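You operate a simulated robot arm through the tools that you are given. There is no shell and no other tool. Be economical: measure what you need, move in short steps, check, and stop when the job is done.

The job below is to be done with a simulated two-armed robot. You get a single attempt, and the scene is never put back.

JOB
On the top of the long bench, fold the blue towel in half and then in half again.

The check looks at the end state, three seconds after you hand in, the way a careful person would. Anything else that was tipped, shoved, dropped, spilled or broken makes it a failure. Flat cloth is picked up by pressing the open fingertips on it (5 to 10 N) and closing them slowly along it; thin cloth reads only 2 to 8 mm in the jaws.

ROBOT AND FRAMES
Two 6-joint arms with two-finger parallel grippers on one trunk, on a base that drives. Base frame: it is fixed to the floor where the robot stands at the start and does not move with it; the origin is under the middle of the robot, x ahead of it, y to its left, z up; the surface under the hand at the start is at about z = 80. Lengths are in cm, angles in degrees, forces in N, time in s.
The left shoulder is at the start at [8, 21.6, 152.4], the right one opposite. With the tool pointing down near the work surface each hand reaches from about 10 to 70 cm from the robot's upright axis, wherever it stands, measured 20 degrees to its own side. Places, roughly: top of the long bench [70, 10, 80]. Payload 3.43 kg a hand.
The tool frame of a hand sits at the grasp point between the pads (the TCP): z along the fingers, y along the line on which they close. The tips reach 3 cm beyond it. The gripper opens to 9.4 cm. The fingers are 2.8 cm wide and 1 cm thick; the gripper's body (5 by 9.6 cm) begins 5.5 cm behind the TCP.
Orientation is that of the tool frame in the base frame, as a unit quaternion [w, x, y, z]. With the fingers straight down and closing along the base's y, the tool's x points along the base's -x, its y along +y and its z along -z.

CONTROLS
- The arms move only by the tool apply_moves. It takes "left_moves", "right_moves" or both (then of equal length, played together; a hand with none holds still); each is a list of rows, each an object of numbers (a shift or turn left out is 0, a gripper value left out holds the last): "rx", "ry", "rz": the turn, a rotation vector about the base's x, y, z in rad; "x", "y", "z": the shift along the base's x, y, z in m; "claw": the finger opening in m, from 0 to 0.094. In form: [{"rx": .., "ry": .., "rz": .., "x": .., "y": .., "z": .., "claw": ..}, ...]. A call has 1 to 12 rows; each row is the pose to reach, as a shift and turn from the pose commanded when the call began. Rows are played at 5 a second. More than 5 cm and 8.6 degrees between two rows, or a gripper value outside its range, and nothing of the call is played. A pose out of reach is approached as far as the arm can. The call stops where the force on the tool passes 40 N (or 10 N more than at its start, if that is more) or the arm is blocked; 0.2 s more then pass. Each finger travels about 7.2 cm/s and halts on what it meets, pressing with about 29 N; the grip force reading is that of the motor and also rises with nothing between the fingers. The clock runs only during rows and for 0.2 s after the last one: add rows that repeat a pose to give the fingers time. It gives the time, the measured TCP pose, the force on the tool (base axes), the opening and the grip force at its end, in the units of the frame above (readings bear some noise), with the torque about the TCP (base axes, N m) and any sound that the robot's microphone picked up.
- Cameras (640 x 400 px; columns grow to the right, rows downward): "scene" is now at [8.28, -3.47, 166.29]; the picture's right is [-0.55, -0.83, 0.00], its down [-0.75, 0.50, -0.44] and it looks along [0.37, -0.24, -0.90] (base axes); focal length 292 px, centre (320, 200). "left" rides on the left gripper at [7.6, -1.4, -10.2] in its tool frame; the picture's right is [0.18, 0.98, 0.00], its down [-0.75, 0.14, -0.64] and it looks along [-0.63, 0.12, 0.77] (tool axes); focal length 243 px, centre (320, 200). "right" rides on the right gripper at [7.6, 1.4, -10.3] in its tool frame; the picture's right is [-0.18, 0.98, 0.00], its down [-0.75, -0.14, -0.64] and it looks along [-0.63, -0.12, 0.77] (tool axes); focal length 243 px, centre (320, 200). There is no depth. A picture from a camera that has moved, and an enlarged one, comes with that camera's place and axes in the base frame and with its lens.
- get_image(camera): a new picture of that camera. The clock stands still meanwhile.
- slide_trunk(by): slides the trunk up (or, below 0, down) by that many cm; the arms and the scene camera ride with it, the base frame stays. It gives what a move gives, with no picture.
- base_move(legs): drives the robot by 1 to 6 legs, each [ahead, left, turn to the left] in cm, cm and degrees, along the robot's own axes; the way and the turn of a leg run together, so that a leg with both is an arc; at most 150 cm and 180 degrees a leg. The arms and the cameras ride along, it lands a little off, and it stops where it bumps. It gives what a move gives.
- head_to(pan, tilt): turns the head with the scene camera to pan (to the left, within 86 degrees either way) and tilt (down, from -29 to 69), counted from straight ahead of the robot. It gives what a move gives.
- inspect(camera, box): a new picture of the part [left, top, right, bottom] of that camera's present view, enlarged. The clock stands still meanwhile.
- hand_in(): hands the job in; it is judged then, once.

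Go step by step. Nothing tells you exact positions but the pictures and the camera data: compare them with the known pose of the tool, close in by small moves and look again before you grip or let go. The budget is 120 turns and 92 pictures, counting those below and the enlarged ones. Unless the task says otherwise, let go and move clear before handing in, and close with one line.

The tools are called by a JSON object that holds its "api" and its "payload". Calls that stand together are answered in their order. apply_moves: Moves the arms, as the interface text tells. Its arguments: {"type":"object","properties":{"left_moves":{"type":"array"},"right_moves":{"type":"array"}},"required":[]} The other tools are called the same way: slide_trunk (by) slides the trunk up or down; base_move (legs) drives the base; head_to (pan, tilt) turns the head that bears the scene camera; get_image (camera) takes a picture; inspect (camera, box) takes an enlarged picture of a part of a camera's view; hand_in () hands the job in.

At the start:

```text
time_s: 0.0
left_eef_pos: [45.99, -3.32, 98.53]
left_tool_rot: [0.001, 0.0, 1.0, -0.001]
left_wrist_force: [-0.7, 0.4, -0.7]
left_moment: [0.0, 0.01, -0.02]
left_width: 9.39
left_grip_force: 0.0
right_eef_pos: [35.6, -39.33, 95.46]
right_tool_rot: [0.002, 0.001, 1.0, 0.0]
right_wrist_force: [0.2, 0.2, 0.4]
right_moment: [-0.03, -0.02, 0.03]
right_width: 9.41
right_grip_force: 0.1
trunk travel left (down, up): [-75.4, 8.6]
robot x, y, heading: [0.25, 0.15, 0.2]
head pan, tilt: [-33.6, 63.9]
```

scene: 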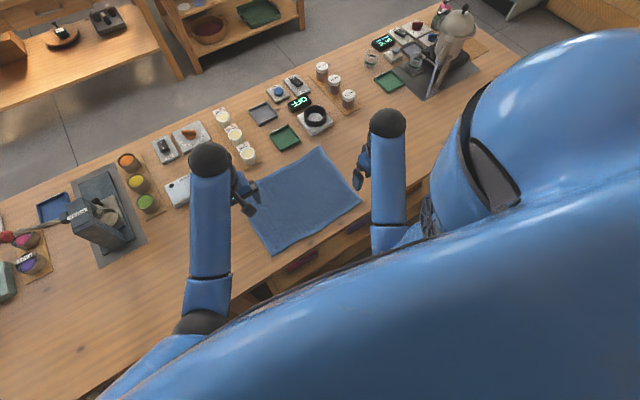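
right: 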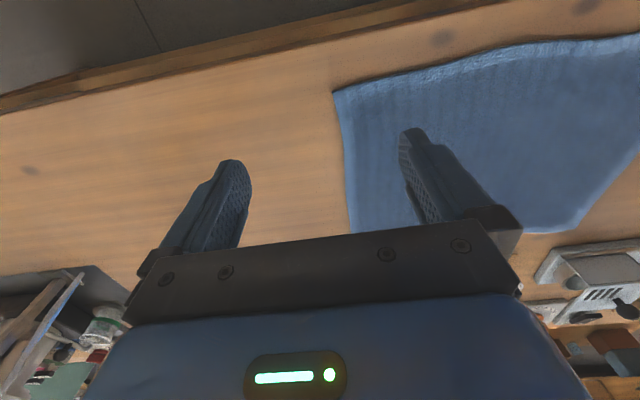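
left: 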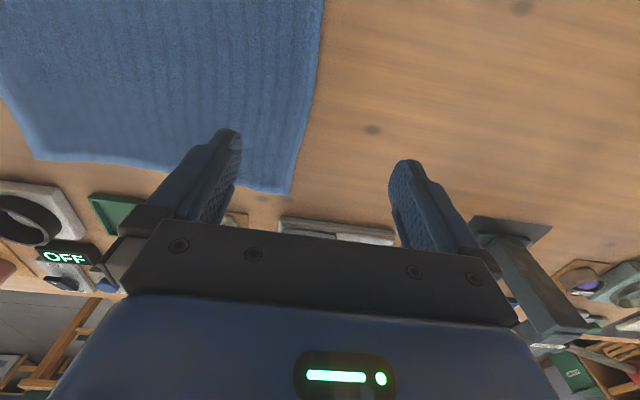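

I see the blue towel flat on the bench, roughly x 35–63, y −38 to −5. First I raise both hands, then shift the base right so the towel is centred, and look.

{"api": "apply_moves", "payload": {"left_moves": [{"z": 0.04}, {"z": 0.08}, {"z": 0.12}], "right_moves": [{"z": 0.04}, {"z": 0.08}, {"z": 0.12}]}}

{"api": "base_move", "payload": {"legs": [[0, -20, 0]]}}

{"api": "head_to", "payload": {"pan": 0, "tilt": 60}}

{"api": "get_image", "payload": {"camera": "scene"}}

```text
time_s: 0.8
left_eef_pos: [50.57, -6.18, 101.67]
left_tool_rot: [0.0, 0.0, 1.0, 0.001]
left_wrist_force: [0.4, -0.4, -0.2]
left_moment: [-0.02, 0.01, 0.0]
left_width: 9.39
left_grip_force: 0.1
left hand out of reach, approached as far as the arm can: row 1, 2, 3
right_eef_pos: [35.71, -39.53, 95.59]
right_tool_rot: [0.0, 0.0, 1.0, 0.0]
right_wrist_force: [0.2, 0.0, 0.2]
right_moment: [0.0, 0.01, -0.02]
right_width: 9.42
right_grip_force: 0.0
right hand out of reach, approached as far as the arm can: row 1, 2, 3
trunk travel left (down, up): [-75.4, 8.6]
robot x, y, heading: [-0.28, 0.01, 0.1]
head pan, tilt: [-33.6, 63.9]
```

```text
time_s: 2.4
left_eef_pos: [50.51, -25.86, 101.83]
left_tool_rot: [0.0, 0.001, 1.0, -0.002]
left_wrist_force: [0.7, 0.9, 0.4]
left_moment: [-0.06, -0.03, 0.0]
left_width: 9.4
left_grip_force: 0.1
right_eef_pos: [35.46, -59.19, 95.78]
right_tool_rot: [0.001, 0.001, 1.0, -0.001]
right_wrist_force: [0.6, 0.7, 0.3]
right_moment: [-0.05, -0.02, -0.02]
right_width: 9.38
right_grip_force: 0.1
trunk travel left (down, up): [-75.4, 8.6]
robot x, y, heading: [-0.24, -20.13, 0.1]
head pan, tilt: [-33.6, 63.9]
```

```text
time_s: 3.4
left_eef_pos: [50.43, -26.18, 101.62]
left_tool_rot: [0.0, 0.001, 1.0, 0.0]
left_wrist_force: [0.0, 0.0, -0.3]
left_moment: [0.02, 0.01, 0.0]
left_width: 9.43
left_grip_force: 0.0
right_eef_pos: [35.54, -59.62, 95.66]
right_tool_rot: [0.0, 0.001, 1.0, 0.0]
right_wrist_force: [-0.3, -0.6, 0.5]
right_moment: [0.03, 0.01, -0.01]
right_width: 9.38
right_grip_force: 0.1
trunk travel left (down, up): [-75.4, 8.6]
robot x, y, heading: [-0.2, -20.1, -0.1]
head pan, tilt: [0.0, 60.0]
```

```text
88 pictures are left
camera scene: at [9.78, -20.16, 166.73], right [0.0, -1.0, 0.0], down [-0.87, 0.0, -0.5], along [0.5, 0.0, -0.87], focal length 292 px, centre (320, 200)
```

scene: 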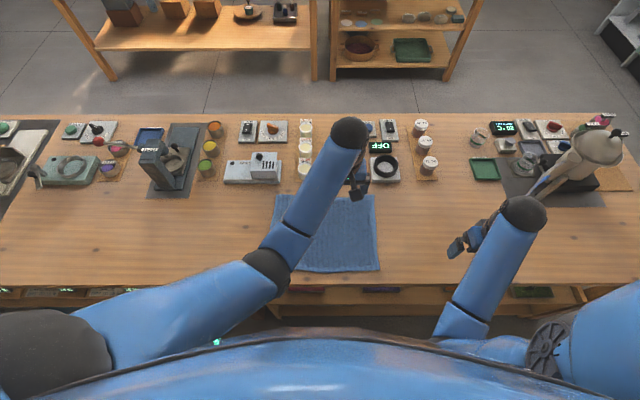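

The towel spans about x 35–62, y −38.5 to −5, and a low tray begins near x 66. I move both hands over the near corners at a safe height.

{"api": "apply_moves", "payload": {"left_moves": [{"x": -0.03, "y": 0.04, "z": -0.02}, {"x": -0.06, "y": 0.07, "z": -0.04}, {"x": -0.08, "y": 0.11, "z": -0.06}, {"x": -0.1, "y": 0.15, "z": -0.08}, {"x": -0.12, "y": 0.18, "z": -0.1}, {"x": -0.137, "y": 0.19, "z": -0.12}], "right_moves": [{"y": 0.04, "z": -0.01}, {"y": 0.08, "z": -0.02}, {"y": 0.12, "z": -0.03}, {"y": 0.16, "z": -0.04}, {"y": 0.2, "z": -0.06}, {"y": 0.22, "x": 0.005, "z": -0.06}]}}

{"api": "get_image", "payload": {"camera": "scene"}}

{"api": "get_image", "payload": {"camera": "left"}}

{"api": "get_image", "payload": {"camera": "right"}}

```text
refused: row 1 steps farther than a row can; nothing moved
```

```text
87 pictures are left
camera scene: at [9.78, -20.16, 166.73], right [0.0, -1.0, 0.0], down [-0.87, 0.0, -0.5], along [0.5, 0.0, -0.87], focal length 292 px, centre (320, 200)
```

scene: 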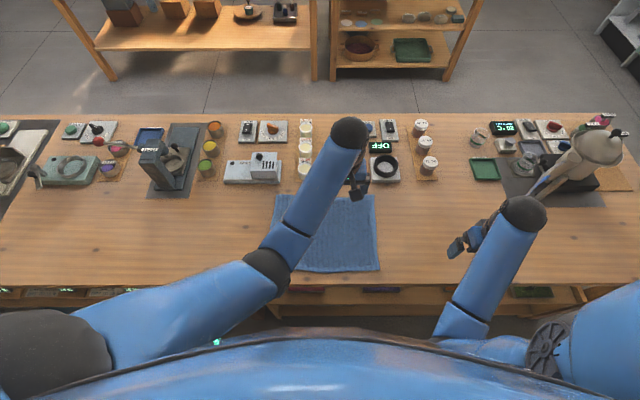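

```text
86 pictures are left
camera left: at [42.81, -27.58, 111.79], right [-0.18, 0.98, 0.0], down [0.75, 0.14, 0.64], along [0.63, 0.12, -0.77], focal length 243 px, centre (320, 200)
```

left: 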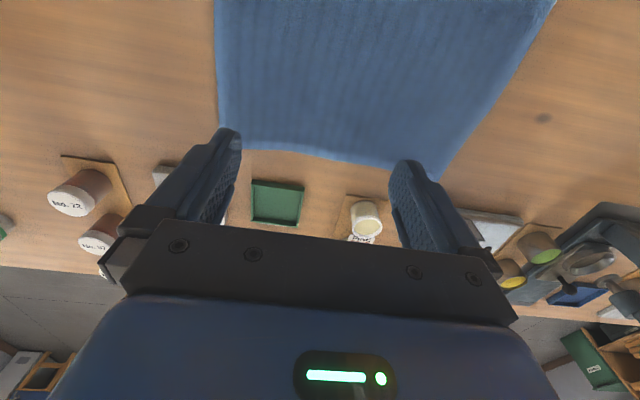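

```text
85 pictures are left
camera right: at [27.92, -58.2, 105.76], right [0.19, 0.98, 0.0], down [0.75, -0.14, 0.64], along [0.63, -0.12, -0.77], focal length 243 px, centre (320, 200)
```

right: 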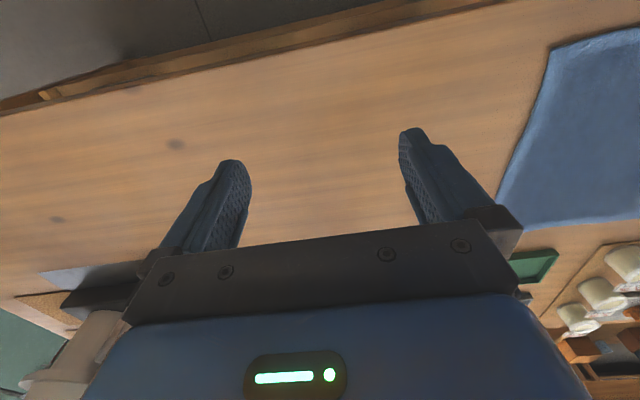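

The far edge is at x≈60–61.5 and the small tray starts at x≈66.7. I repeat the move in smaller steps.

{"api": "apply_moves", "payload": {"left_moves": [{"x": -0.02, "y": 0.03, "z": -0.01}, {"x": -0.04, "y": 0.06, "z": -0.02}, {"x": -0.06, "y": 0.09, "z": -0.04}, {"x": -0.08, "y": 0.12, "z": -0.06}, {"x": -0.1, "y": 0.15, "z": -0.08}, {"x": -0.12, "y": 0.175, "z": -0.1}, {"x": -0.137, "y": 0.19, "z": -0.12}], "right_moves": [{"y": 0.03, "z": -0.01}, {"y": 0.06, "z": -0.02}, {"y": 0.1, "z": -0.03}, {"y": 0.14, "z": -0.04}, {"y": 0.18, "z": -0.05}, {"y": 0.21, "x": 0.005, "z": -0.06}, {"y": 0.22, "x": 0.01, "z": -0.06}]}}

{"api": "get_image", "payload": {"camera": "scene"}}

{"api": "get_image", "payload": {"camera": "left"}}

{"api": "get_image", "payload": {"camera": "right"}}

```text
time_s: 5.0
left_eef_pos: [36.73, -7.21, 89.91]
left_tool_rot: [0.0, 0.001, 1.0, -0.001]
left_wrist_force: [-0.6, 0.3, -0.4]
left_moment: [0.01, -0.03, -0.02]
left_width: 9.4
left_grip_force: 0.1
left hand out of reach, approached as far as the arm can: row 1, 2, 3
right_eef_pos: [36.46, -37.51, 89.53]
right_tool_rot: [0.001, 0.002, 1.0, 0.0]
right_wrist_force: [-0.8, -0.8, 0.1]
right_moment: [0.03, 0.01, 0.0]
right_width: 9.39
right_grip_force: 0.2
trunk travel left (down, up): [-75.4, 8.6]
robot x, y, heading: [-0.46, -20.32, -0.1]
head pan, tilt: [0.0, 60.0]
```

```text
84 pictures are left
camera scene: at [9.71, -19.97, 166.74], right [0.0, -1.0, 0.0], down [-0.87, 0.0, -0.5], along [0.5, 0.0, -0.87], focal length 292 px, centre (320, 200)
```

scene: 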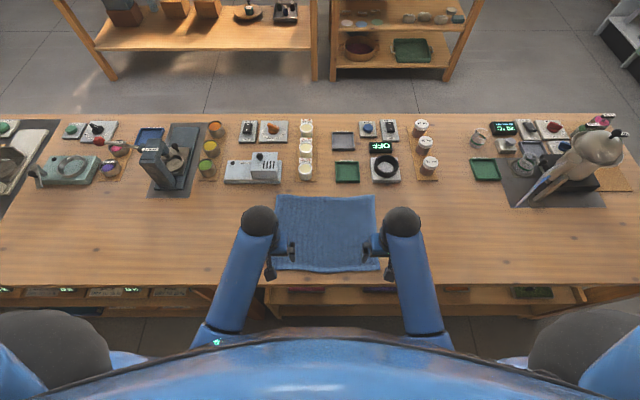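

```text
83 pictures are left
camera left: at [29.05, -8.55, 99.97], right [-0.18, 0.98, 0.0], down [0.75, 0.14, 0.64], along [0.63, 0.12, -0.77], focal length 243 px, centre (320, 200)
```

left: 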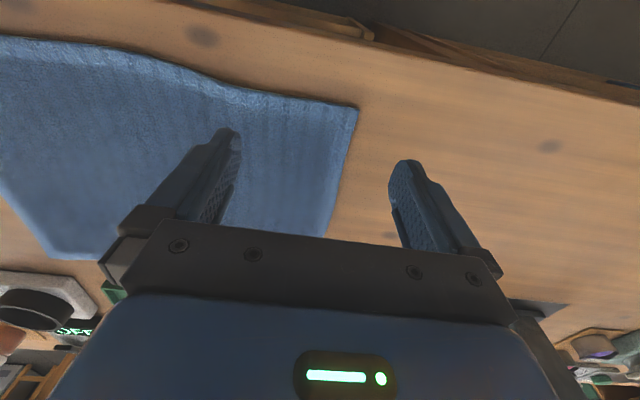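

```text
82 pictures are left
camera right: at [28.9, -36.12, 99.72], right [0.19, 0.98, 0.0], down [0.75, -0.14, 0.64], along [0.63, -0.12, -0.77], focal length 243 px, centre (320, 200)
```

right: 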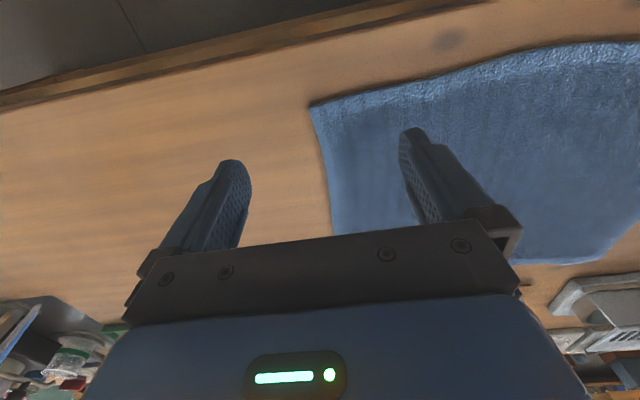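

Near corners are at about (35.3, −4.3) and (35.2, −38.2). I tilt both hands a bit forward, set a 4 cm opening and come down just above the corners.

{"api": "apply_moves", "payload": {"left_moves": [{"ry": -0.12, "claw": 0.04}, {"ry": -0.24, "z": -0.01}, {"ry": -0.36, "z": -0.02}, {"ry": -0.45, "z": -0.03, "x": -0.003, "y": -0.008}, {"ry": -0.45, "z": -0.043, "x": -0.003, "y": -0.008}], "right_moves": [{"ry": -0.12, "claw": 0.04}, {"ry": -0.24, "z": -0.01, "y": 0.01}, {"ry": -0.36, "z": -0.02, "y": 0.02}, {"ry": -0.45, "z": -0.03, "x": -0.001, "y": 0.03}, {"ry": -0.45, "z": -0.039, "x": -0.001, "y": 0.03}]}}

{"api": "get_image", "payload": {"camera": "left"}}

{"api": "get_image", "payload": {"camera": "right"}}

```text
time_s: 6.2
left_eef_pos: [36.45, -7.92, 85.42]
left_tool_rot: [0.224, 0.0, 0.975, 0.0]
left_wrist_force: [0.3, 0.0, -0.5]
left_moment: [-0.03, 0.0, 0.01]
left_width: 4.02
left_grip_force: 0.0
right_eef_pos: [36.4, -34.57, 85.67]
right_tool_rot: [0.224, 0.001, 0.975, 0.0]
right_wrist_force: [0.0, 0.1, 0.7]
right_moment: [-0.03, -0.03, 0.02]
right_width: 3.99
right_grip_force: 0.1
trunk travel left (down, up): [-75.4, 8.6]
robot x, y, heading: [0.2, -19.86, 0.2]
head pan, tilt: [0.0, 60.0]
```

```text
81 pictures are left
camera left: at [25.16, -9.26, 91.18], right [-0.16, 0.98, -0.08], down [0.4, 0.14, 0.91], along [0.9, 0.12, -0.41], focal length 243 px, centre (320, 200)
```

left: 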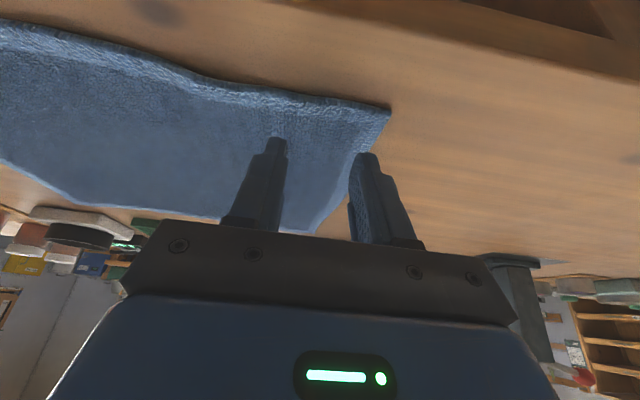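

```text
80 pictures are left
camera right: at [25.08, -33.17, 91.49], right [0.17, 0.98, 0.08], down [0.4, -0.14, 0.91], along [0.9, -0.12, -0.41], focal length 243 px, centre (320, 200)
```

right: 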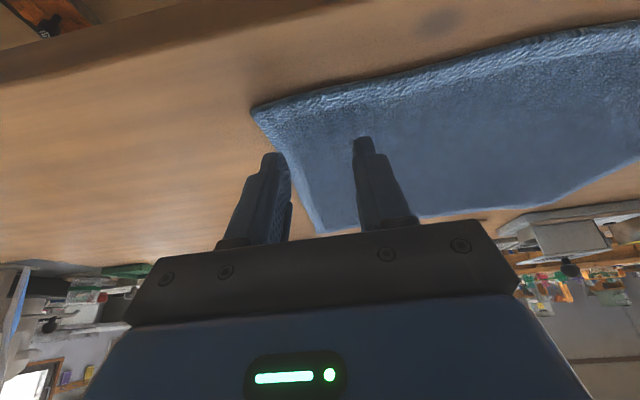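

Both fingertip pairs are above the towel just inside the corners. I lower gently, checking the force.

{"api": "apply_moves", "payload": {"left_moves": [{"z": -0.005}, {"z": -0.01}, {"z": -0.015}, {"z": -0.015}], "right_moves": [{"z": -0.005}, {"z": -0.01}, {"z": -0.017}, {"z": -0.017}]}}

```text
time_s: 7.2
left_eef_pos: [36.39, -7.93, 83.8]
left_tool_rot: [0.224, 0.001, 0.975, 0.0]
left_wrist_force: [-0.5, -0.3, 0.4]
left_moment: [0.0, -0.03, -0.01]
left_width: 4.0
left_grip_force: 0.1
right_eef_pos: [36.53, -34.4, 83.88]
right_tool_rot: [0.224, 0.002, 0.975, 0.001]
right_wrist_force: [0.3, 0.7, -0.9]
right_moment: [0.01, -0.03, 0.01]
right_width: 4.02
right_grip_force: 0.1
trunk travel left (down, up): [-75.4, 8.6]
robot x, y, heading: [-0.07, -19.9, -0.2]
head pan, tilt: [0.0, 60.0]
```

{"api": "apply_moves", "payload": {"left_moves": [{"z": -0.003}, {"z": -0.005}, {"z": -0.005}], "right_moves": [{"z": -0.003}, {"z": -0.005}, {"z": -0.005}]}}

```text
time_s: 8.0
left_eef_pos: [36.4, -7.98, 83.56]
left_tool_rot: [0.226, 0.001, 0.974, -0.001]
left_wrist_force: [0.4, 0.6, 10.5]
left_moment: [0.0, -0.08, 0.03]
left_width: 3.99
left_grip_force: 0.1
right_eef_pos: [36.44, -34.27, 83.71]
right_tool_rot: [0.225, 0.002, 0.974, 0.0]
right_wrist_force: [0.3, -1.0, 6.5]
right_moment: [-0.07, -0.06, -0.06]
right_width: 4.01
right_grip_force: 0.1
trunk travel left (down, up): [-75.4, 8.6]
robot x, y, heading: [-0.09, -19.88, -0.1]
head pan, tilt: [0.0, 60.0]
```

Contact is about 10 N left and 6.5 N right. I close slowly along the cloth.

{"api": "apply_moves", "payload": {"left_moves": [{"claw": 0.036}, {"claw": 0.032}, {"claw": 0.028}, {"claw": 0.024}, {"claw": 0.02}, {"claw": 0.016}, {"claw": 0.012}, {"claw": 0.008}, {"claw": 0.004}, {"claw": 0.0}, {"claw": 0.0}, {"claw": 0.0}], "right_moves": [{"claw": 0.036}, {"claw": 0.032}, {"claw": 0.028}, {"claw": 0.024}, {"claw": 0.02}, {"claw": 0.016}, {"claw": 0.012}, {"claw": 0.008}, {"claw": 0.004}, {"claw": 0.0}, {"claw": 0.0}, {"claw": 0.0}]}}

{"api": "get_image", "payload": {"camera": "left"}}

{"api": "get_image", "payload": {"camera": "right"}}

```text
time_s: 10.6
left_eef_pos: [36.35, -7.85, 83.5]
left_tool_rot: [0.225, 0.001, 0.974, -0.001]
left_wrist_force: [0.4, -6.0, 18.8]
left_moment: [-0.15, 0.0, -0.04]
left_width: 0.45
left_grip_force: 28.9
right_eef_pos: [36.33, -34.3, 83.59]
right_tool_rot: [0.224, 0.001, 0.975, 0.0]
right_wrist_force: [-0.6, 7.7, 8.0]
right_moment: [0.25, -0.02, 0.02]
right_width: 0.35
right_grip_force: 29.0
trunk travel left (down, up): [-75.4, 8.6]
robot x, y, heading: [-0.12, -19.95, -0.1]
head pan, tilt: [0.0, 60.0]
```

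```text
79 pictures are left
camera left: at [24.97, -9.27, 89.26], right [-0.16, 0.98, -0.08], down [0.4, 0.14, 0.91], along [0.9, 0.12, -0.41], focal length 243 px, centre (320, 200)
```

left: 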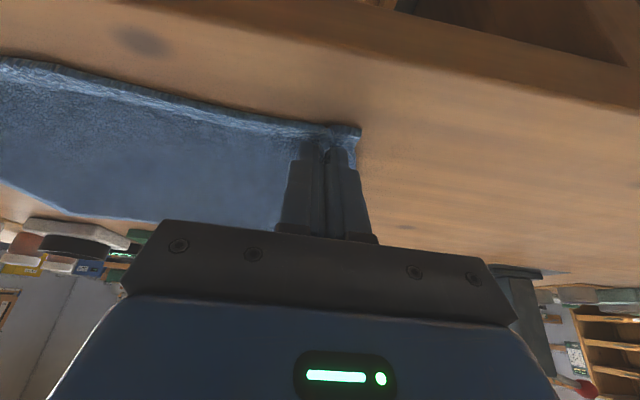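

```text
78 pictures are left
camera right: at [24.99, -33.07, 89.44], right [0.17, 0.98, 0.08], down [0.4, -0.14, 0.91], along [0.9, -0.12, -0.41], focal length 243 px, centre (320, 200)
```

right: 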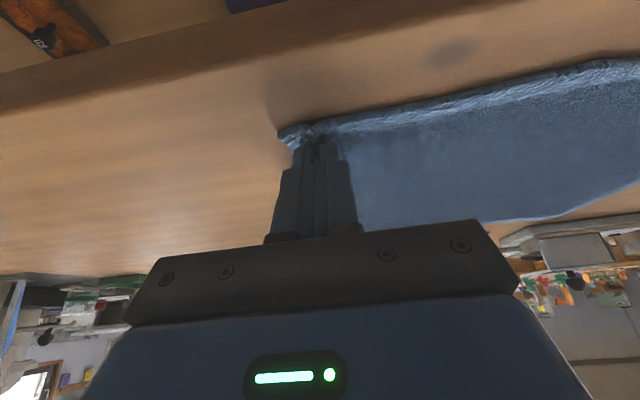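

Both corners read 3.5–4.5 mm in the jaws. I lift a little and check.

{"api": "apply_moves", "payload": {"left_moves": [{"z": 0.02}, {"z": 0.04, "x": 0.01}, {"z": 0.06, "x": 0.02}], "right_moves": [{"z": 0.02}, {"z": 0.04, "x": 0.01}, {"z": 0.06, "x": 0.02}]}}

{"api": "get_image", "payload": {"camera": "scene"}}

{"api": "get_image", "payload": {"camera": "left"}}

```text
time_s: 11.4
left_eef_pos: [38.32, -8.03, 89.33]
left_tool_rot: [0.224, 0.001, 0.975, 0.001]
left_wrist_force: [-0.3, -4.8, -1.1]
left_moment: [-0.17, -0.02, -0.04]
left_width: 0.42
left_grip_force: 29.0
right_eef_pos: [38.53, -34.32, 89.53]
right_tool_rot: [0.222, 0.002, 0.975, -0.001]
right_wrist_force: [0.3, 5.3, -0.6]
right_moment: [0.17, 0.01, -0.04]
right_width: 0.3
right_grip_force: 29.1
trunk travel left (down, up): [-75.4, 8.6]
robot x, y, heading: [-0.23, -20.1, -0.0]
head pan, tilt: [0.0, 60.0]
```

```text
77 pictures are left
camera scene: at [9.86, -20.02, 166.72], right [0.0, -1.0, 0.0], down [-0.87, 0.0, -0.5], along [0.5, 0.0, -0.87], focal length 292 px, centre (320, 200)
```

scene: 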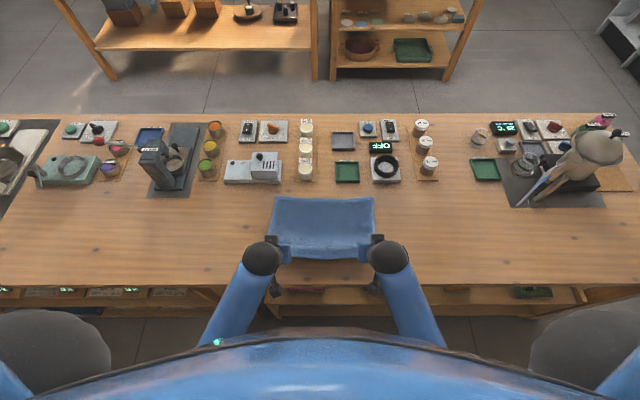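

```text
76 pictures are left
camera left: at [26.99, -9.27, 95.15], right [-0.16, 0.98, -0.08], down [0.4, 0.14, 0.91], along [0.9, 0.12, -0.42], focal length 243 px, centre (320, 200)
```

left: 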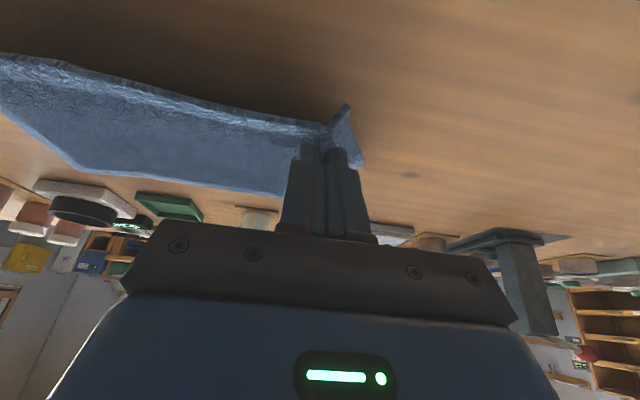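

Both corners are held and the towel is off the bench at its near edge. I carry the edge over in an arc, pitching the hands as I go, stopping short to look.

{"api": "apply_moves", "payload": {"left_moves": [{"x": 0.015, "z": 0.02, "ry": 0.07}, {"x": 0.035, "z": 0.04, "ry": 0.14}, {"x": 0.055, "z": 0.053, "ry": 0.21}, {"x": 0.075, "z": 0.062, "ry": 0.28}, {"x": 0.095, "z": 0.066, "ry": 0.35}, {"x": 0.115, "z": 0.066, "ry": 0.42}, {"x": 0.135, "z": 0.062, "ry": 0.48}, {"x": 0.155, "z": 0.052, "ry": 0.54}, {"x": 0.175, "z": 0.037, "ry": 0.58}, {"x": 0.195, "z": 0.018, "ry": 0.6}], "right_moves": [{"x": 0.015, "z": 0.02, "ry": 0.07}, {"x": 0.035, "z": 0.04, "ry": 0.14}, {"x": 0.055, "z": 0.053, "ry": 0.21}, {"x": 0.075, "z": 0.062, "ry": 0.28}, {"x": 0.095, "z": 0.066, "ry": 0.35}, {"x": 0.115, "z": 0.066, "ry": 0.42}, {"x": 0.135, "z": 0.062, "ry": 0.48}, {"x": 0.155, "z": 0.052, "ry": 0.54}, {"x": 0.175, "z": 0.037, "ry": 0.58}, {"x": 0.195, "z": 0.018, "ry": 0.6}]}}

{"api": "get_image", "payload": {"camera": "scene"}}

{"api": "get_image", "payload": {"camera": "left"}}

```text
time_s: 13.6
left_eef_pos: [58.2, -7.93, 91.13]
left_tool_rot: [-0.076, 0.001, 0.997, -0.001]
left_wrist_force: [0.2, -8.0, -0.4]
left_moment: [-0.25, 0.0, 0.1]
left_width: 0.42
left_grip_force: 28.6
right_eef_pos: [58.13, -34.59, 91.09]
right_tool_rot: [-0.075, 0.002, 0.997, 0.0]
right_wrist_force: [0.3, 8.1, -0.4]
right_moment: [0.27, 0.03, -0.12]
right_width: 0.31
right_grip_force: 28.6
trunk travel left (down, up): [-75.4, 8.6]
robot x, y, heading: [0.12, -19.82, 0.1]
head pan, tilt: [0.0, 60.0]
```

```text
75 pictures are left
camera scene: at [10.05, -20.02, 166.71], right [0.0, -1.0, 0.0], down [-0.87, 0.0, -0.5], along [0.5, 0.0, -0.87], focal length 292 px, centre (320, 200)
```

scene: 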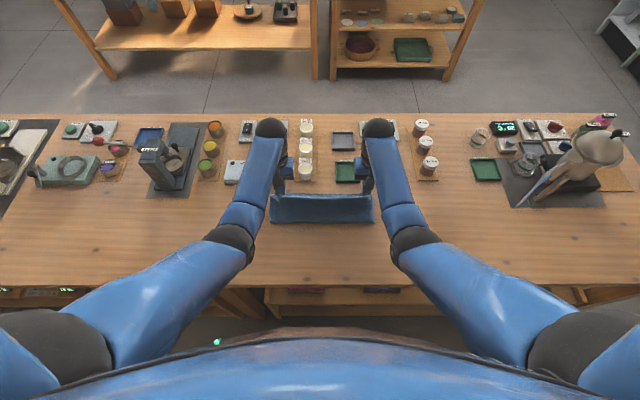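

```text
74 pictures are left
camera left: at [52.15, -9.23, 102.35], right [-0.18, 0.98, 0.03], down [0.84, 0.14, 0.52], along [0.51, 0.12, -0.85], focal length 243 px, centre (320, 200)
```

left: 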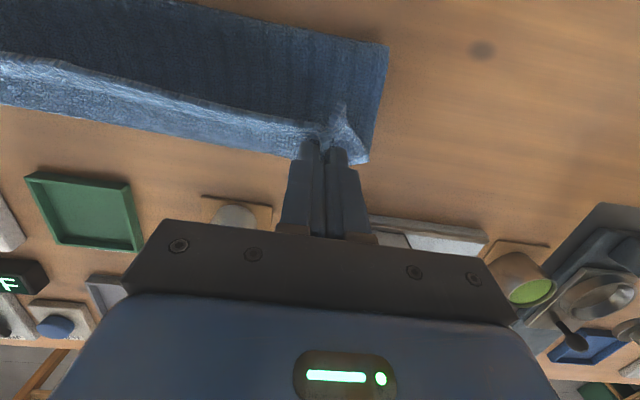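

The top layer hangs neatly over the far half; the far edge of the bottom layer is at x≈60.3. I lower the held edge onto it.

{"api": "apply_moves", "payload": {"left_moves": [{"x": 0.01, "z": -0.02}, {"x": 0.02, "z": -0.04}, {"x": 0.028, "z": -0.055}, {"x": 0.03, "z": -0.065}, {"x": 0.03, "z": -0.068}], "right_moves": [{"x": 0.01, "z": -0.02}, {"x": 0.02, "z": -0.04}, {"x": 0.028, "z": -0.055}, {"x": 0.03, "z": -0.065}, {"x": 0.03, "z": -0.068}]}}

{"api": "get_image", "payload": {"camera": "left"}}

{"api": "get_image", "payload": {"camera": "right"}}

```text
time_s: 14.8
left_eef_pos: [60.99, -7.95, 84.43]
left_tool_rot: [-0.074, 0.0, 0.997, -0.001]
left_wrist_force: [-1.4, -4.8, 1.8]
left_moment: [-0.22, 0.02, 0.08]
left_width: 0.42
left_grip_force: 28.5
right_eef_pos: [60.75, -34.36, 84.57]
right_tool_rot: [-0.073, 0.002, 0.997, 0.0]
right_wrist_force: [1.6, 6.0, 0.5]
right_moment: [0.21, -0.01, -0.07]
right_width: 0.3
right_grip_force: 29.4
trunk travel left (down, up): [-75.4, 8.6]
robot x, y, heading: [-0.07, -20.12, 0.1]
head pan, tilt: [0.0, 60.0]
```

```text
73 pictures are left
camera left: at [54.96, -9.21, 95.54], right [-0.18, 0.98, 0.03], down [0.84, 0.14, 0.52], along [0.51, 0.12, -0.85], focal length 243 px, centre (320, 200)
```

left: 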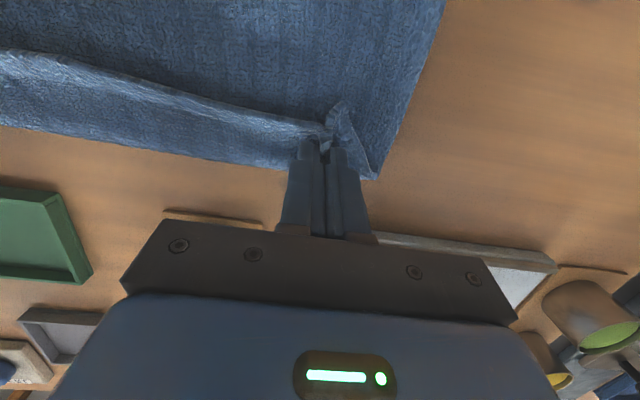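

```text
72 pictures are left
camera right: at [54.85, -33.08, 95.79], right [0.18, 0.98, -0.03], down [0.84, -0.14, 0.52], along [0.51, -0.12, -0.85], focal length 243 px, centre (320, 200)
```

right: 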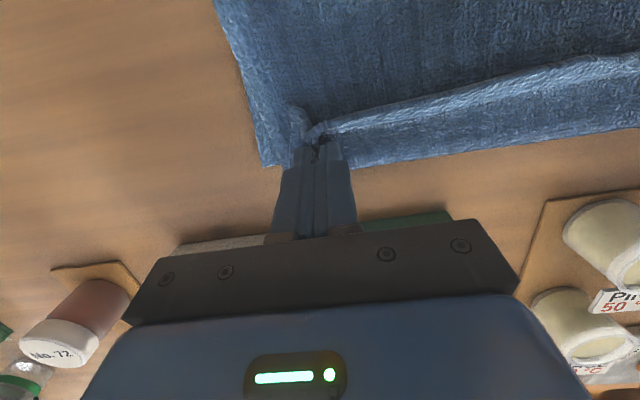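

The top edge sits about 4 cm short of the bottom layer's far edge (x≈62). I check the fold line from the head before moving on.

{"api": "inspect", "payload": {"camera": "scene", "box": [220, 130, 440, 270]}}

```text
2.86 times, centred on (330, 200) of scene
camera zoom: at [9.76, -20.02, 166.74], right [0.0, -1.0, 0.0], down [-0.87, 0.0, -0.5], along [0.5, 0.0, -0.87], focal length 835 px, centre (291, 200)
```

zoom: 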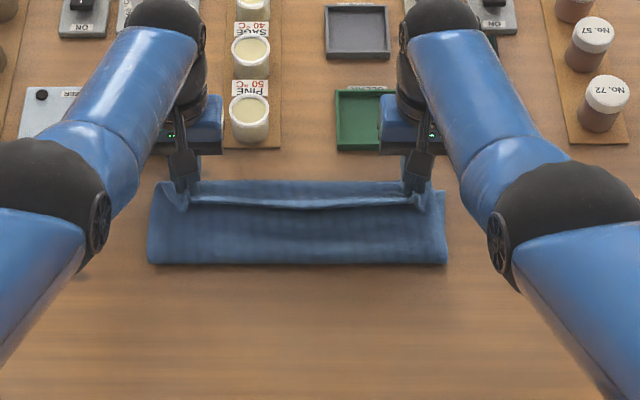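

The folded strip is about right, but the gripped hem curls back toward the robot. I raise slightly, pitch the hands further and pull the edge forward so the hem lies outward at x≈62.

{"api": "apply_moves", "payload": {"left_moves": [{"z": 0.012, "x": 0.008, "ry": 0.08}, {"z": 0.015, "x": 0.018, "ry": 0.16}, {"z": 0.012, "x": 0.03, "ry": 0.24}, {"z": 0.006, "x": 0.038, "ry": 0.26}, {"z": 0.001, "x": 0.041, "ry": 0.26}], "right_moves": [{"z": 0.012, "x": 0.008, "ry": 0.08}, {"z": 0.015, "x": 0.018, "ry": 0.16}, {"z": 0.012, "x": 0.03, "ry": 0.24}, {"z": 0.006, "x": 0.038, "ry": 0.26}, {"z": 0.001, "x": 0.041, "ry": 0.26}]}}

{"api": "inspect", "payload": {"camera": "scene", "box": [220, 130, 440, 270]}}

{"api": "get_image", "payload": {"camera": "left"}}

```text
time_s: 16.0
left_eef_pos: [58.17, -6.74, 88.54]
left_tool_rot: [-0.204, 0.0, 0.979, -0.004]
left_wrist_force: [0.0, -27.6, 0.5]
left_moment: [-0.75, 0.0, 0.64]
left_width: 0.48
left_grip_force: 29.5
left hand out of reach, approached as far as the arm can: row 1, 2, 3, 4, 5
right_eef_pos: [58.45, -34.97, 88.65]
right_tool_rot: [-0.204, 0.001, 0.979, 0.002]
right_wrist_force: [0.5, 29.1, -0.6]
right_moment: [0.65, -0.01, -0.7]
right_width: 0.37
right_grip_force: 28.7
right hand out of reach, approached as far as the arm can: row 1, 2, 3, 4, 5
trunk travel left (down, up): [-75.4, 8.6]
robot x, y, heading: [-0.16, -20.32, -0.3]
head pan, tilt: [0.0, 60.0]
```

```text
2.86 times, centred on (330, 200) of scene
camera zoom: at [9.82, -20.01, 166.73], right [0.0, -1.0, 0.0], down [-0.87, 0.0, -0.5], along [0.5, 0.0, -0.87], focal length 835 px, centre (291, 200)
```

zoom: 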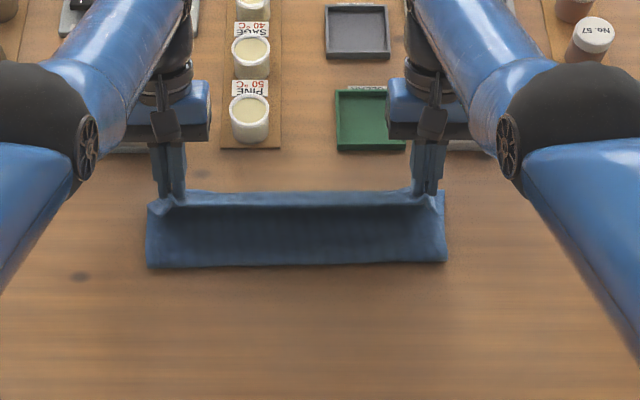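

```text
69 pictures are left
camera left: at [55.31, -8.02, 100.92], right [-0.17, 0.98, 0.07], down [0.95, 0.14, 0.29], along [0.27, 0.11, -0.96], focal length 243 px, centre (320, 200)
```

left: 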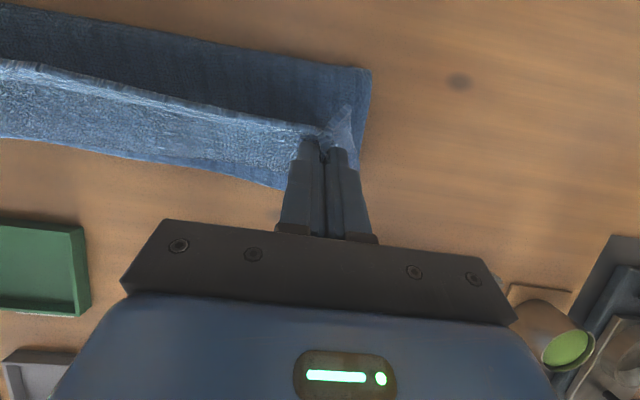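

The extra pitch ran out of reach and stretched the cloth sideways. I go back to the smaller pitch, ease the tension, then drive the base forward for reach.

{"api": "apply_moves", "payload": {"left_moves": [{"ry": -0.13, "z": 0.01, "x": -0.005, "y": -0.005}, {"ry": -0.26, "z": 0.02, "x": -0.015, "y": -0.012}], "right_moves": [{"ry": -0.13, "z": 0.01, "x": -0.005, "y": 0.003}, {"ry": -0.26, "z": 0.02, "x": -0.015, "y": 0.006}]}}

```text
time_s: 16.6
left_eef_pos: [56.42, -7.68, 90.7]
left_tool_rot: [-0.074, -0.001, 0.997, 0.001]
left_wrist_force: [-0.8, -9.9, 0.2]
left_moment: [-0.29, 0.0, 0.15]
left_width: 0.41
left_grip_force: 28.7
right_eef_pos: [56.46, -34.76, 90.69]
right_tool_rot: [-0.075, 0.003, 0.997, -0.001]
right_wrist_force: [-0.2, 9.9, 0.3]
right_moment: [0.29, -0.01, -0.18]
right_width: 0.33
right_grip_force: 28.9
trunk travel left (down, up): [-75.4, 8.6]
robot x, y, heading: [-0.21, -19.91, -0.2]
head pan, tilt: [0.0, 60.0]
```

Now drive ahead 6 cm; the hands carry the edge to x≈62 at safe height.

{"api": "base_move", "payload": {"legs": [[6, 0, 0]]}}

{"api": "inspect", "payload": {"camera": "scene", "box": [220, 130, 440, 270]}}

```text
time_s: 17.5
left_eef_pos: [58.89, -7.87, 90.58]
left_tool_rot: [-0.073, 0.0, 0.997, 0.0]
left_wrist_force: [0.2, -4.6, -0.7]
left_moment: [-0.16, 0.02, 0.08]
left_width: 0.39
left_grip_force: 28.6
right_eef_pos: [58.82, -34.21, 90.6]
right_tool_rot: [-0.073, 0.001, 0.997, 0.001]
right_wrist_force: [0.0, 5.2, 0.4]
right_moment: [0.15, -0.01, -0.13]
right_width: 0.28
right_grip_force: 28.9
trunk travel left (down, up): [-75.4, 8.6]
robot x, y, heading: [2.04, -19.81, -0.1]
head pan, tilt: [0.0, 60.0]
stopped in leg 1: the robot was blocked; the commanded pose is now the measured one
```

```text
2.86 times, centred on (330, 200) of scene
camera zoom: at [11.69, -20.02, 166.74], right [0.0, -1.0, 0.0], down [-0.87, 0.0, -0.5], along [0.5, 0.0, -0.87], focal length 835 px, centre (291, 200)
```

zoom: 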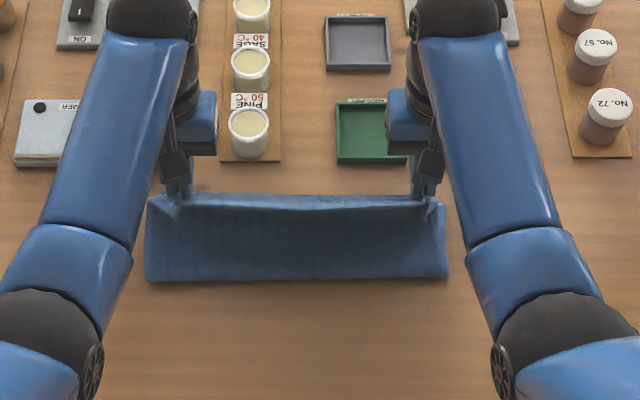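

The base touched the bench and stopped, having gained 2 cm. I try pulling the edge forward at this pitch while still raised, then lower.

{"api": "apply_moves", "payload": {"left_moves": [{"x": 0.01, "z": -0.01}, {"x": 0.02, "z": -0.02}, {"x": 0.03, "z": -0.03}, {"x": 0.04, "z": -0.04}], "right_moves": [{"x": 0.01, "z": -0.01}, {"x": 0.02, "z": -0.02}, {"x": 0.03, "z": -0.03}, {"x": 0.04, "z": -0.04}]}}

{"api": "inspect", "payload": {"camera": "scene", "box": [220, 130, 440, 270]}}

```text
time_s: 18.5
left_eef_pos: [63.09, -7.88, 86.52]
left_tool_rot: [-0.074, 0.001, 0.997, 0.0]
left_wrist_force: [-0.3, -5.9, 0.4]
left_moment: [-0.17, 0.05, 0.09]
left_width: 0.41
left_grip_force: 29.1
right_eef_pos: [63.16, -34.56, 86.68]
right_tool_rot: [-0.074, 0.002, 0.997, 0.0]
right_wrist_force: [0.0, 5.9, -0.9]
right_moment: [0.21, -0.01, -0.13]
right_width: 0.3
right_grip_force: 28.8
trunk travel left (down, up): [-75.4, 8.6]
robot x, y, heading: [1.94, -20.16, -0.1]
head pan, tilt: [0.0, 60.0]
```

```text
2.86 times, centred on (330, 200) of scene
camera zoom: at [11.94, -20.03, 166.72], right [0.0, -1.0, 0.0], down [-0.87, 0.0, -0.5], along [0.5, 0.0, -0.87], focal length 835 px, centre (291, 200)
```

zoom: 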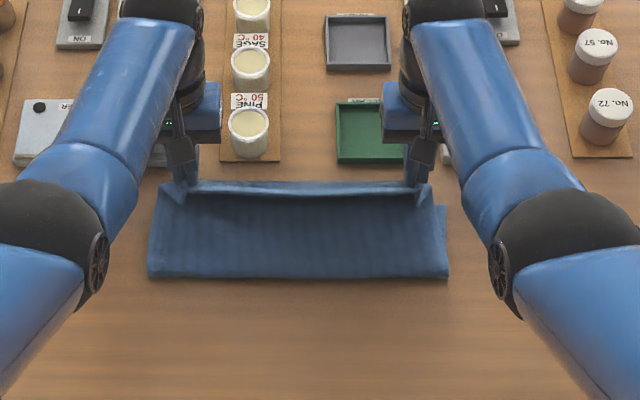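

The top edge is now at x≈62 over the bottom edge at 61. I lower while moving slightly forward.

{"api": "apply_moves", "payload": {"left_moves": [{"x": 0.006, "z": -0.008}, {"x": 0.01, "z": -0.016}, {"x": 0.012, "z": -0.023}, {"x": 0.012, "z": -0.026}], "right_moves": [{"x": 0.006, "z": -0.008}, {"x": 0.01, "z": -0.016}, {"x": 0.012, "z": -0.023}, {"x": 0.012, "z": -0.027}]}}

{"api": "inspect", "payload": {"camera": "scene", "box": [220, 130, 440, 270]}}

{"api": "get_image", "payload": {"camera": "left"}}

{"api": "get_image", "payload": {"camera": "right"}}

```text
time_s: 19.5
left_eef_pos: [63.45, -7.66, 84.73]
left_tool_rot: [-0.073, 0.001, 0.997, -0.001]
left_wrist_force: [-0.1, -10.7, 0.1]
left_moment: [-0.3, 0.01, 0.17]
left_width: 0.41
left_grip_force: 28.9
left hand out of reach, approached as far as the arm can: row 3, 4
right_eef_pos: [63.43, -34.71, 84.34]
right_tool_rot: [-0.073, 0.001, 0.997, 0.0]
right_wrist_force: [-0.2, 10.5, 0.8]
right_moment: [0.32, -0.01, -0.19]
right_width: 0.29
right_grip_force: 28.1
right hand out of reach, approached as far as the arm can: row 3, 4
trunk travel left (down, up): [-75.4, 8.6]
robot x, y, heading: [1.7, -19.98, -0.3]
head pan, tilt: [0.0, 60.0]
```

```text
2.86 times, centred on (330, 200) of scene
camera zoom: at [11.69, -20.02, 166.74], right [0.0, -1.0, 0.0], down [-0.87, 0.0, -0.5], along [0.5, 0.0, -0.87], focal length 835 px, centre (291, 200)
```

zoom: 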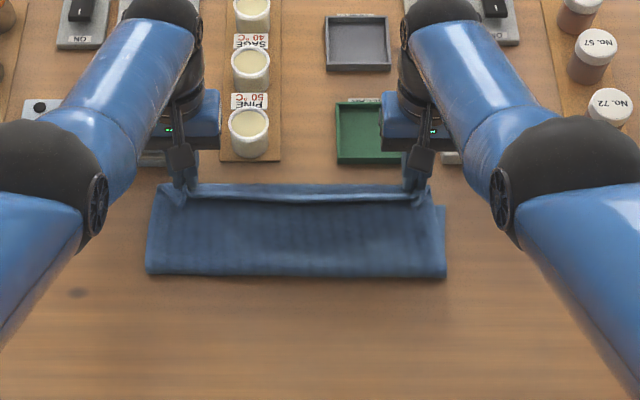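

```text
65 pictures are left
camera left: at [57.4, -8.94, 95.9], right [-0.18, 0.98, 0.03], down [0.84, 0.14, 0.52], along [0.51, 0.12, -0.85], focal length 243 px, centre (320, 200)
```

left: 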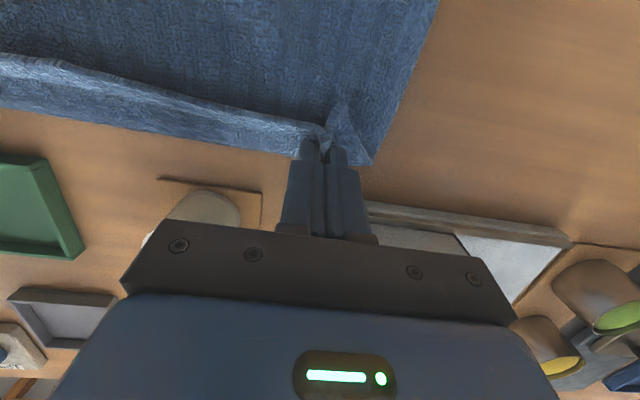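

```text
64 pictures are left
camera right: at [57.44, -33.3, 95.59], right [0.18, 0.98, -0.03], down [0.84, -0.14, 0.53], along [0.51, -0.12, -0.85], focal length 243 px, centre (320, 200)
```

right: 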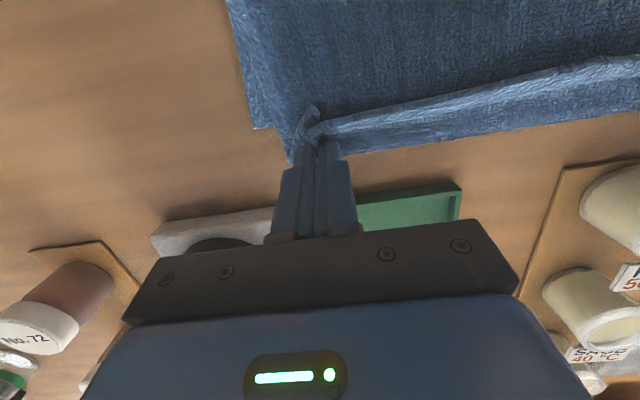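

The hem still stands up a bit and the crease has been pulled forward. I bring the hands back to x≈61, touch down and release slowly.

{"api": "apply_moves", "payload": {"left_moves": [{"z": 0.01, "x": -0.01}, {"z": 0.012, "x": -0.025, "y": -0.002}, {"z": 0.004, "x": -0.028, "y": -0.003}, {"z": -0.004, "x": -0.028, "y": -0.003}, {"z": -0.009, "x": -0.028, "y": -0.003}], "right_moves": [{"z": 0.01, "x": -0.01}, {"z": 0.012, "x": -0.025, "y": 0.002}, {"z": 0.004, "x": -0.028, "y": 0.003}, {"z": -0.004, "x": -0.028, "y": 0.003}, {"z": -0.006, "x": -0.028, "y": 0.003}]}}

{"api": "apply_moves", "payload": {"left_moves": [{"claw": 0.006}, {"claw": 0.012}, {"claw": 0.018}, {"claw": 0.024}, {"claw": 0.03}, {"claw": 0.034}, {"claw": 0.034}], "right_moves": [{"claw": 0.006}, {"claw": 0.012}, {"claw": 0.018}, {"claw": 0.024}, {"claw": 0.03}, {"claw": 0.034}, {"claw": 0.034}]}}

{"api": "inspect", "payload": {"camera": "scene", "box": [220, 130, 440, 270]}}

{"api": "get_image", "payload": {"camera": "right"}}

```text
time_s: 20.7
left_eef_pos: [60.62, -7.92, 84.15]
left_tool_rot: [-0.072, 0.0, 0.997, -0.001]
left_wrist_force: [0.9, -2.4, 9.2]
left_moment: [-0.08, -0.06, 0.07]
left_width: 0.39
left_grip_force: 28.4
right_eef_pos: [60.66, -34.16, 83.93]
right_tool_rot: [-0.071, 0.002, 0.997, 0.0]
right_wrist_force: [1.4, 3.4, 8.2]
right_moment: [0.09, 0.01, -0.05]
right_width: 0.29
right_grip_force: 28.7
trunk travel left (down, up): [-75.4, 8.6]
robot x, y, heading: [1.73, -20.13, -0.1]
head pan, tilt: [0.0, 60.0]
```

```text
time_s: 22.3
left_eef_pos: [60.57, -7.9, 83.79]
left_tool_rot: [-0.074, 0.0, 0.997, 0.0]
left_wrist_force: [0.4, -0.1, 7.3]
left_moment: [0.01, -0.01, 0.04]
left_width: 2.99
left_grip_force: 0.0
right_eef_pos: [60.57, -34.18, 83.83]
right_tool_rot: [-0.072, 0.002, 0.997, 0.0]
right_wrist_force: [1.9, 2.7, 9.2]
right_moment: [0.0, -0.01, 0.02]
right_width: 2.95
right_grip_force: 0.1
trunk travel left (down, up): [-75.4, 8.6]
robot x, y, heading: [1.76, -20.21, -0.3]
head pan, tilt: [0.0, 60.0]
```

```text
2.86 times, centred on (330, 200) of scene
camera zoom: at [11.54, -19.96, 166.75], right [0.0, -1.0, 0.0], down [-0.87, 0.0, -0.5], along [0.5, 0.0, -0.87], focal length 835 px, centre (291, 200)
```

zoom: 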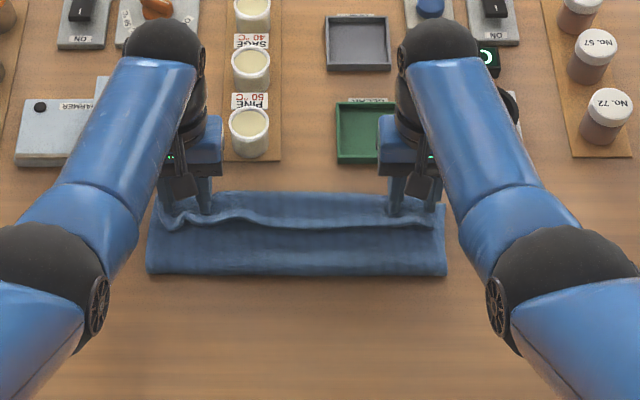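

```text
62 pictures are left
camera right: at [54.54, -32.85, 95.08], right [0.18, 0.98, -0.03], down [0.84, -0.14, 0.53], along [0.51, -0.12, -0.85], focal length 243 px, centre (320, 200)
```

right: 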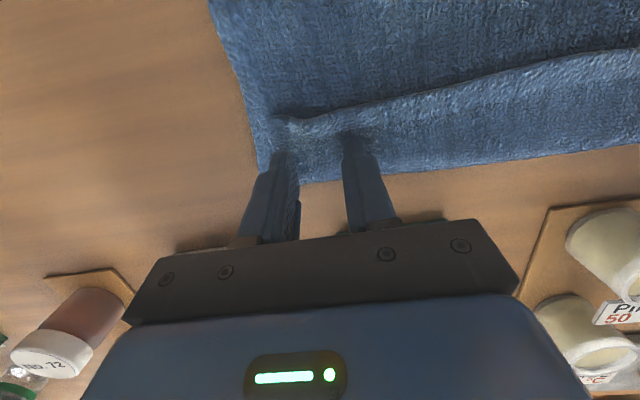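

The strip is folded, but about 4 cm of hem doubled back on top. I raise the hands clear and look closely before re-gripping that hem.

{"api": "apply_moves", "payload": {"left_moves": [{"z": 0.02}, {"z": 0.05, "x": -0.02}, {"z": 0.06, "x": -0.06, "y": 0.02}, {"z": 0.06, "x": -0.1, "y": 0.05}], "right_moves": [{"z": 0.02}, {"z": 0.05, "x": -0.02}, {"z": 0.06, "x": -0.06, "y": -0.02}, {"z": 0.06, "x": -0.1, "y": -0.05}]}}

{"api": "inspect", "payload": {"camera": "scene", "box": [220, 130, 440, 270]}}

{"api": "get_image", "payload": {"camera": "left"}}

{"api": "get_image", "payload": {"camera": "right"}}

```text
time_s: 23.3
left_eef_pos: [50.16, -2.92, 90.06]
left_tool_rot: [-0.073, 0.001, 0.997, -0.001]
left_wrist_force: [-0.5, -0.6, -0.6]
left_moment: [0.0, -0.03, -0.01]
left_width: 3.41
left_grip_force: 0.0
right_eef_pos: [50.65, -39.26, 90.01]
right_tool_rot: [-0.072, 0.002, 0.997, 0.0]
right_wrist_force: [-0.7, -0.6, -0.7]
right_moment: [0.0, -0.02, -0.01]
right_width: 3.41
right_grip_force: 0.0
trunk travel left (down, up): [-75.4, 8.6]
robot x, y, heading: [2.18, -20.33, -0.1]
head pan, tilt: [0.0, 60.0]
```

```text
2.86 times, centred on (330, 200) of scene
camera zoom: at [11.42, -20.01, 166.76], right [0.0, -1.0, 0.0], down [-0.86, 0.0, -0.5], along [0.5, 0.0, -0.86], focal length 835 px, centre (291, 200)
```

zoom: 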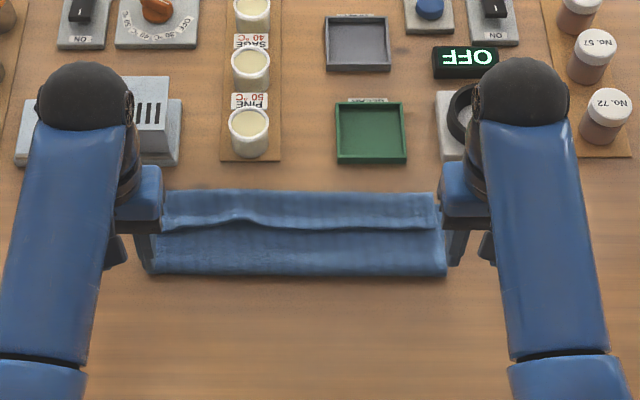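

```text
60 pictures are left
camera left: at [44.21, -4.24, 101.13], right [-0.18, 0.98, 0.03], down [0.84, 0.14, 0.53], along [0.51, 0.12, -0.85], focal length 243 px, centre (320, 200)
```

left: 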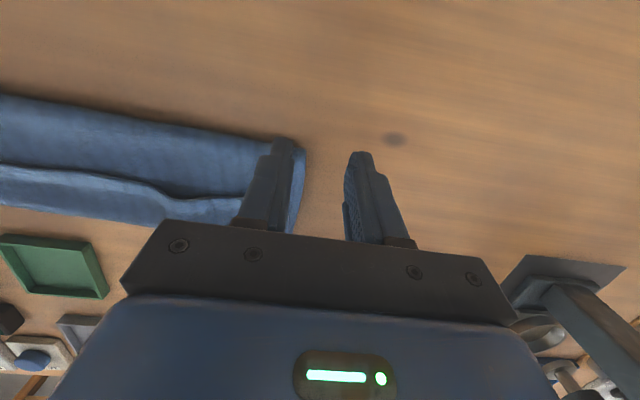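

```text
59 pictures are left
camera right: at [44.58, -37.92, 101.23], right [0.18, 0.98, -0.03], down [0.84, -0.14, 0.53], along [0.51, -0.12, -0.85], focal length 243 px, centre (320, 200)
```

right: 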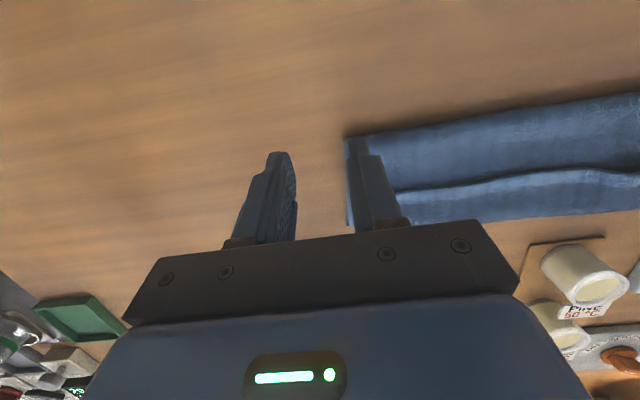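

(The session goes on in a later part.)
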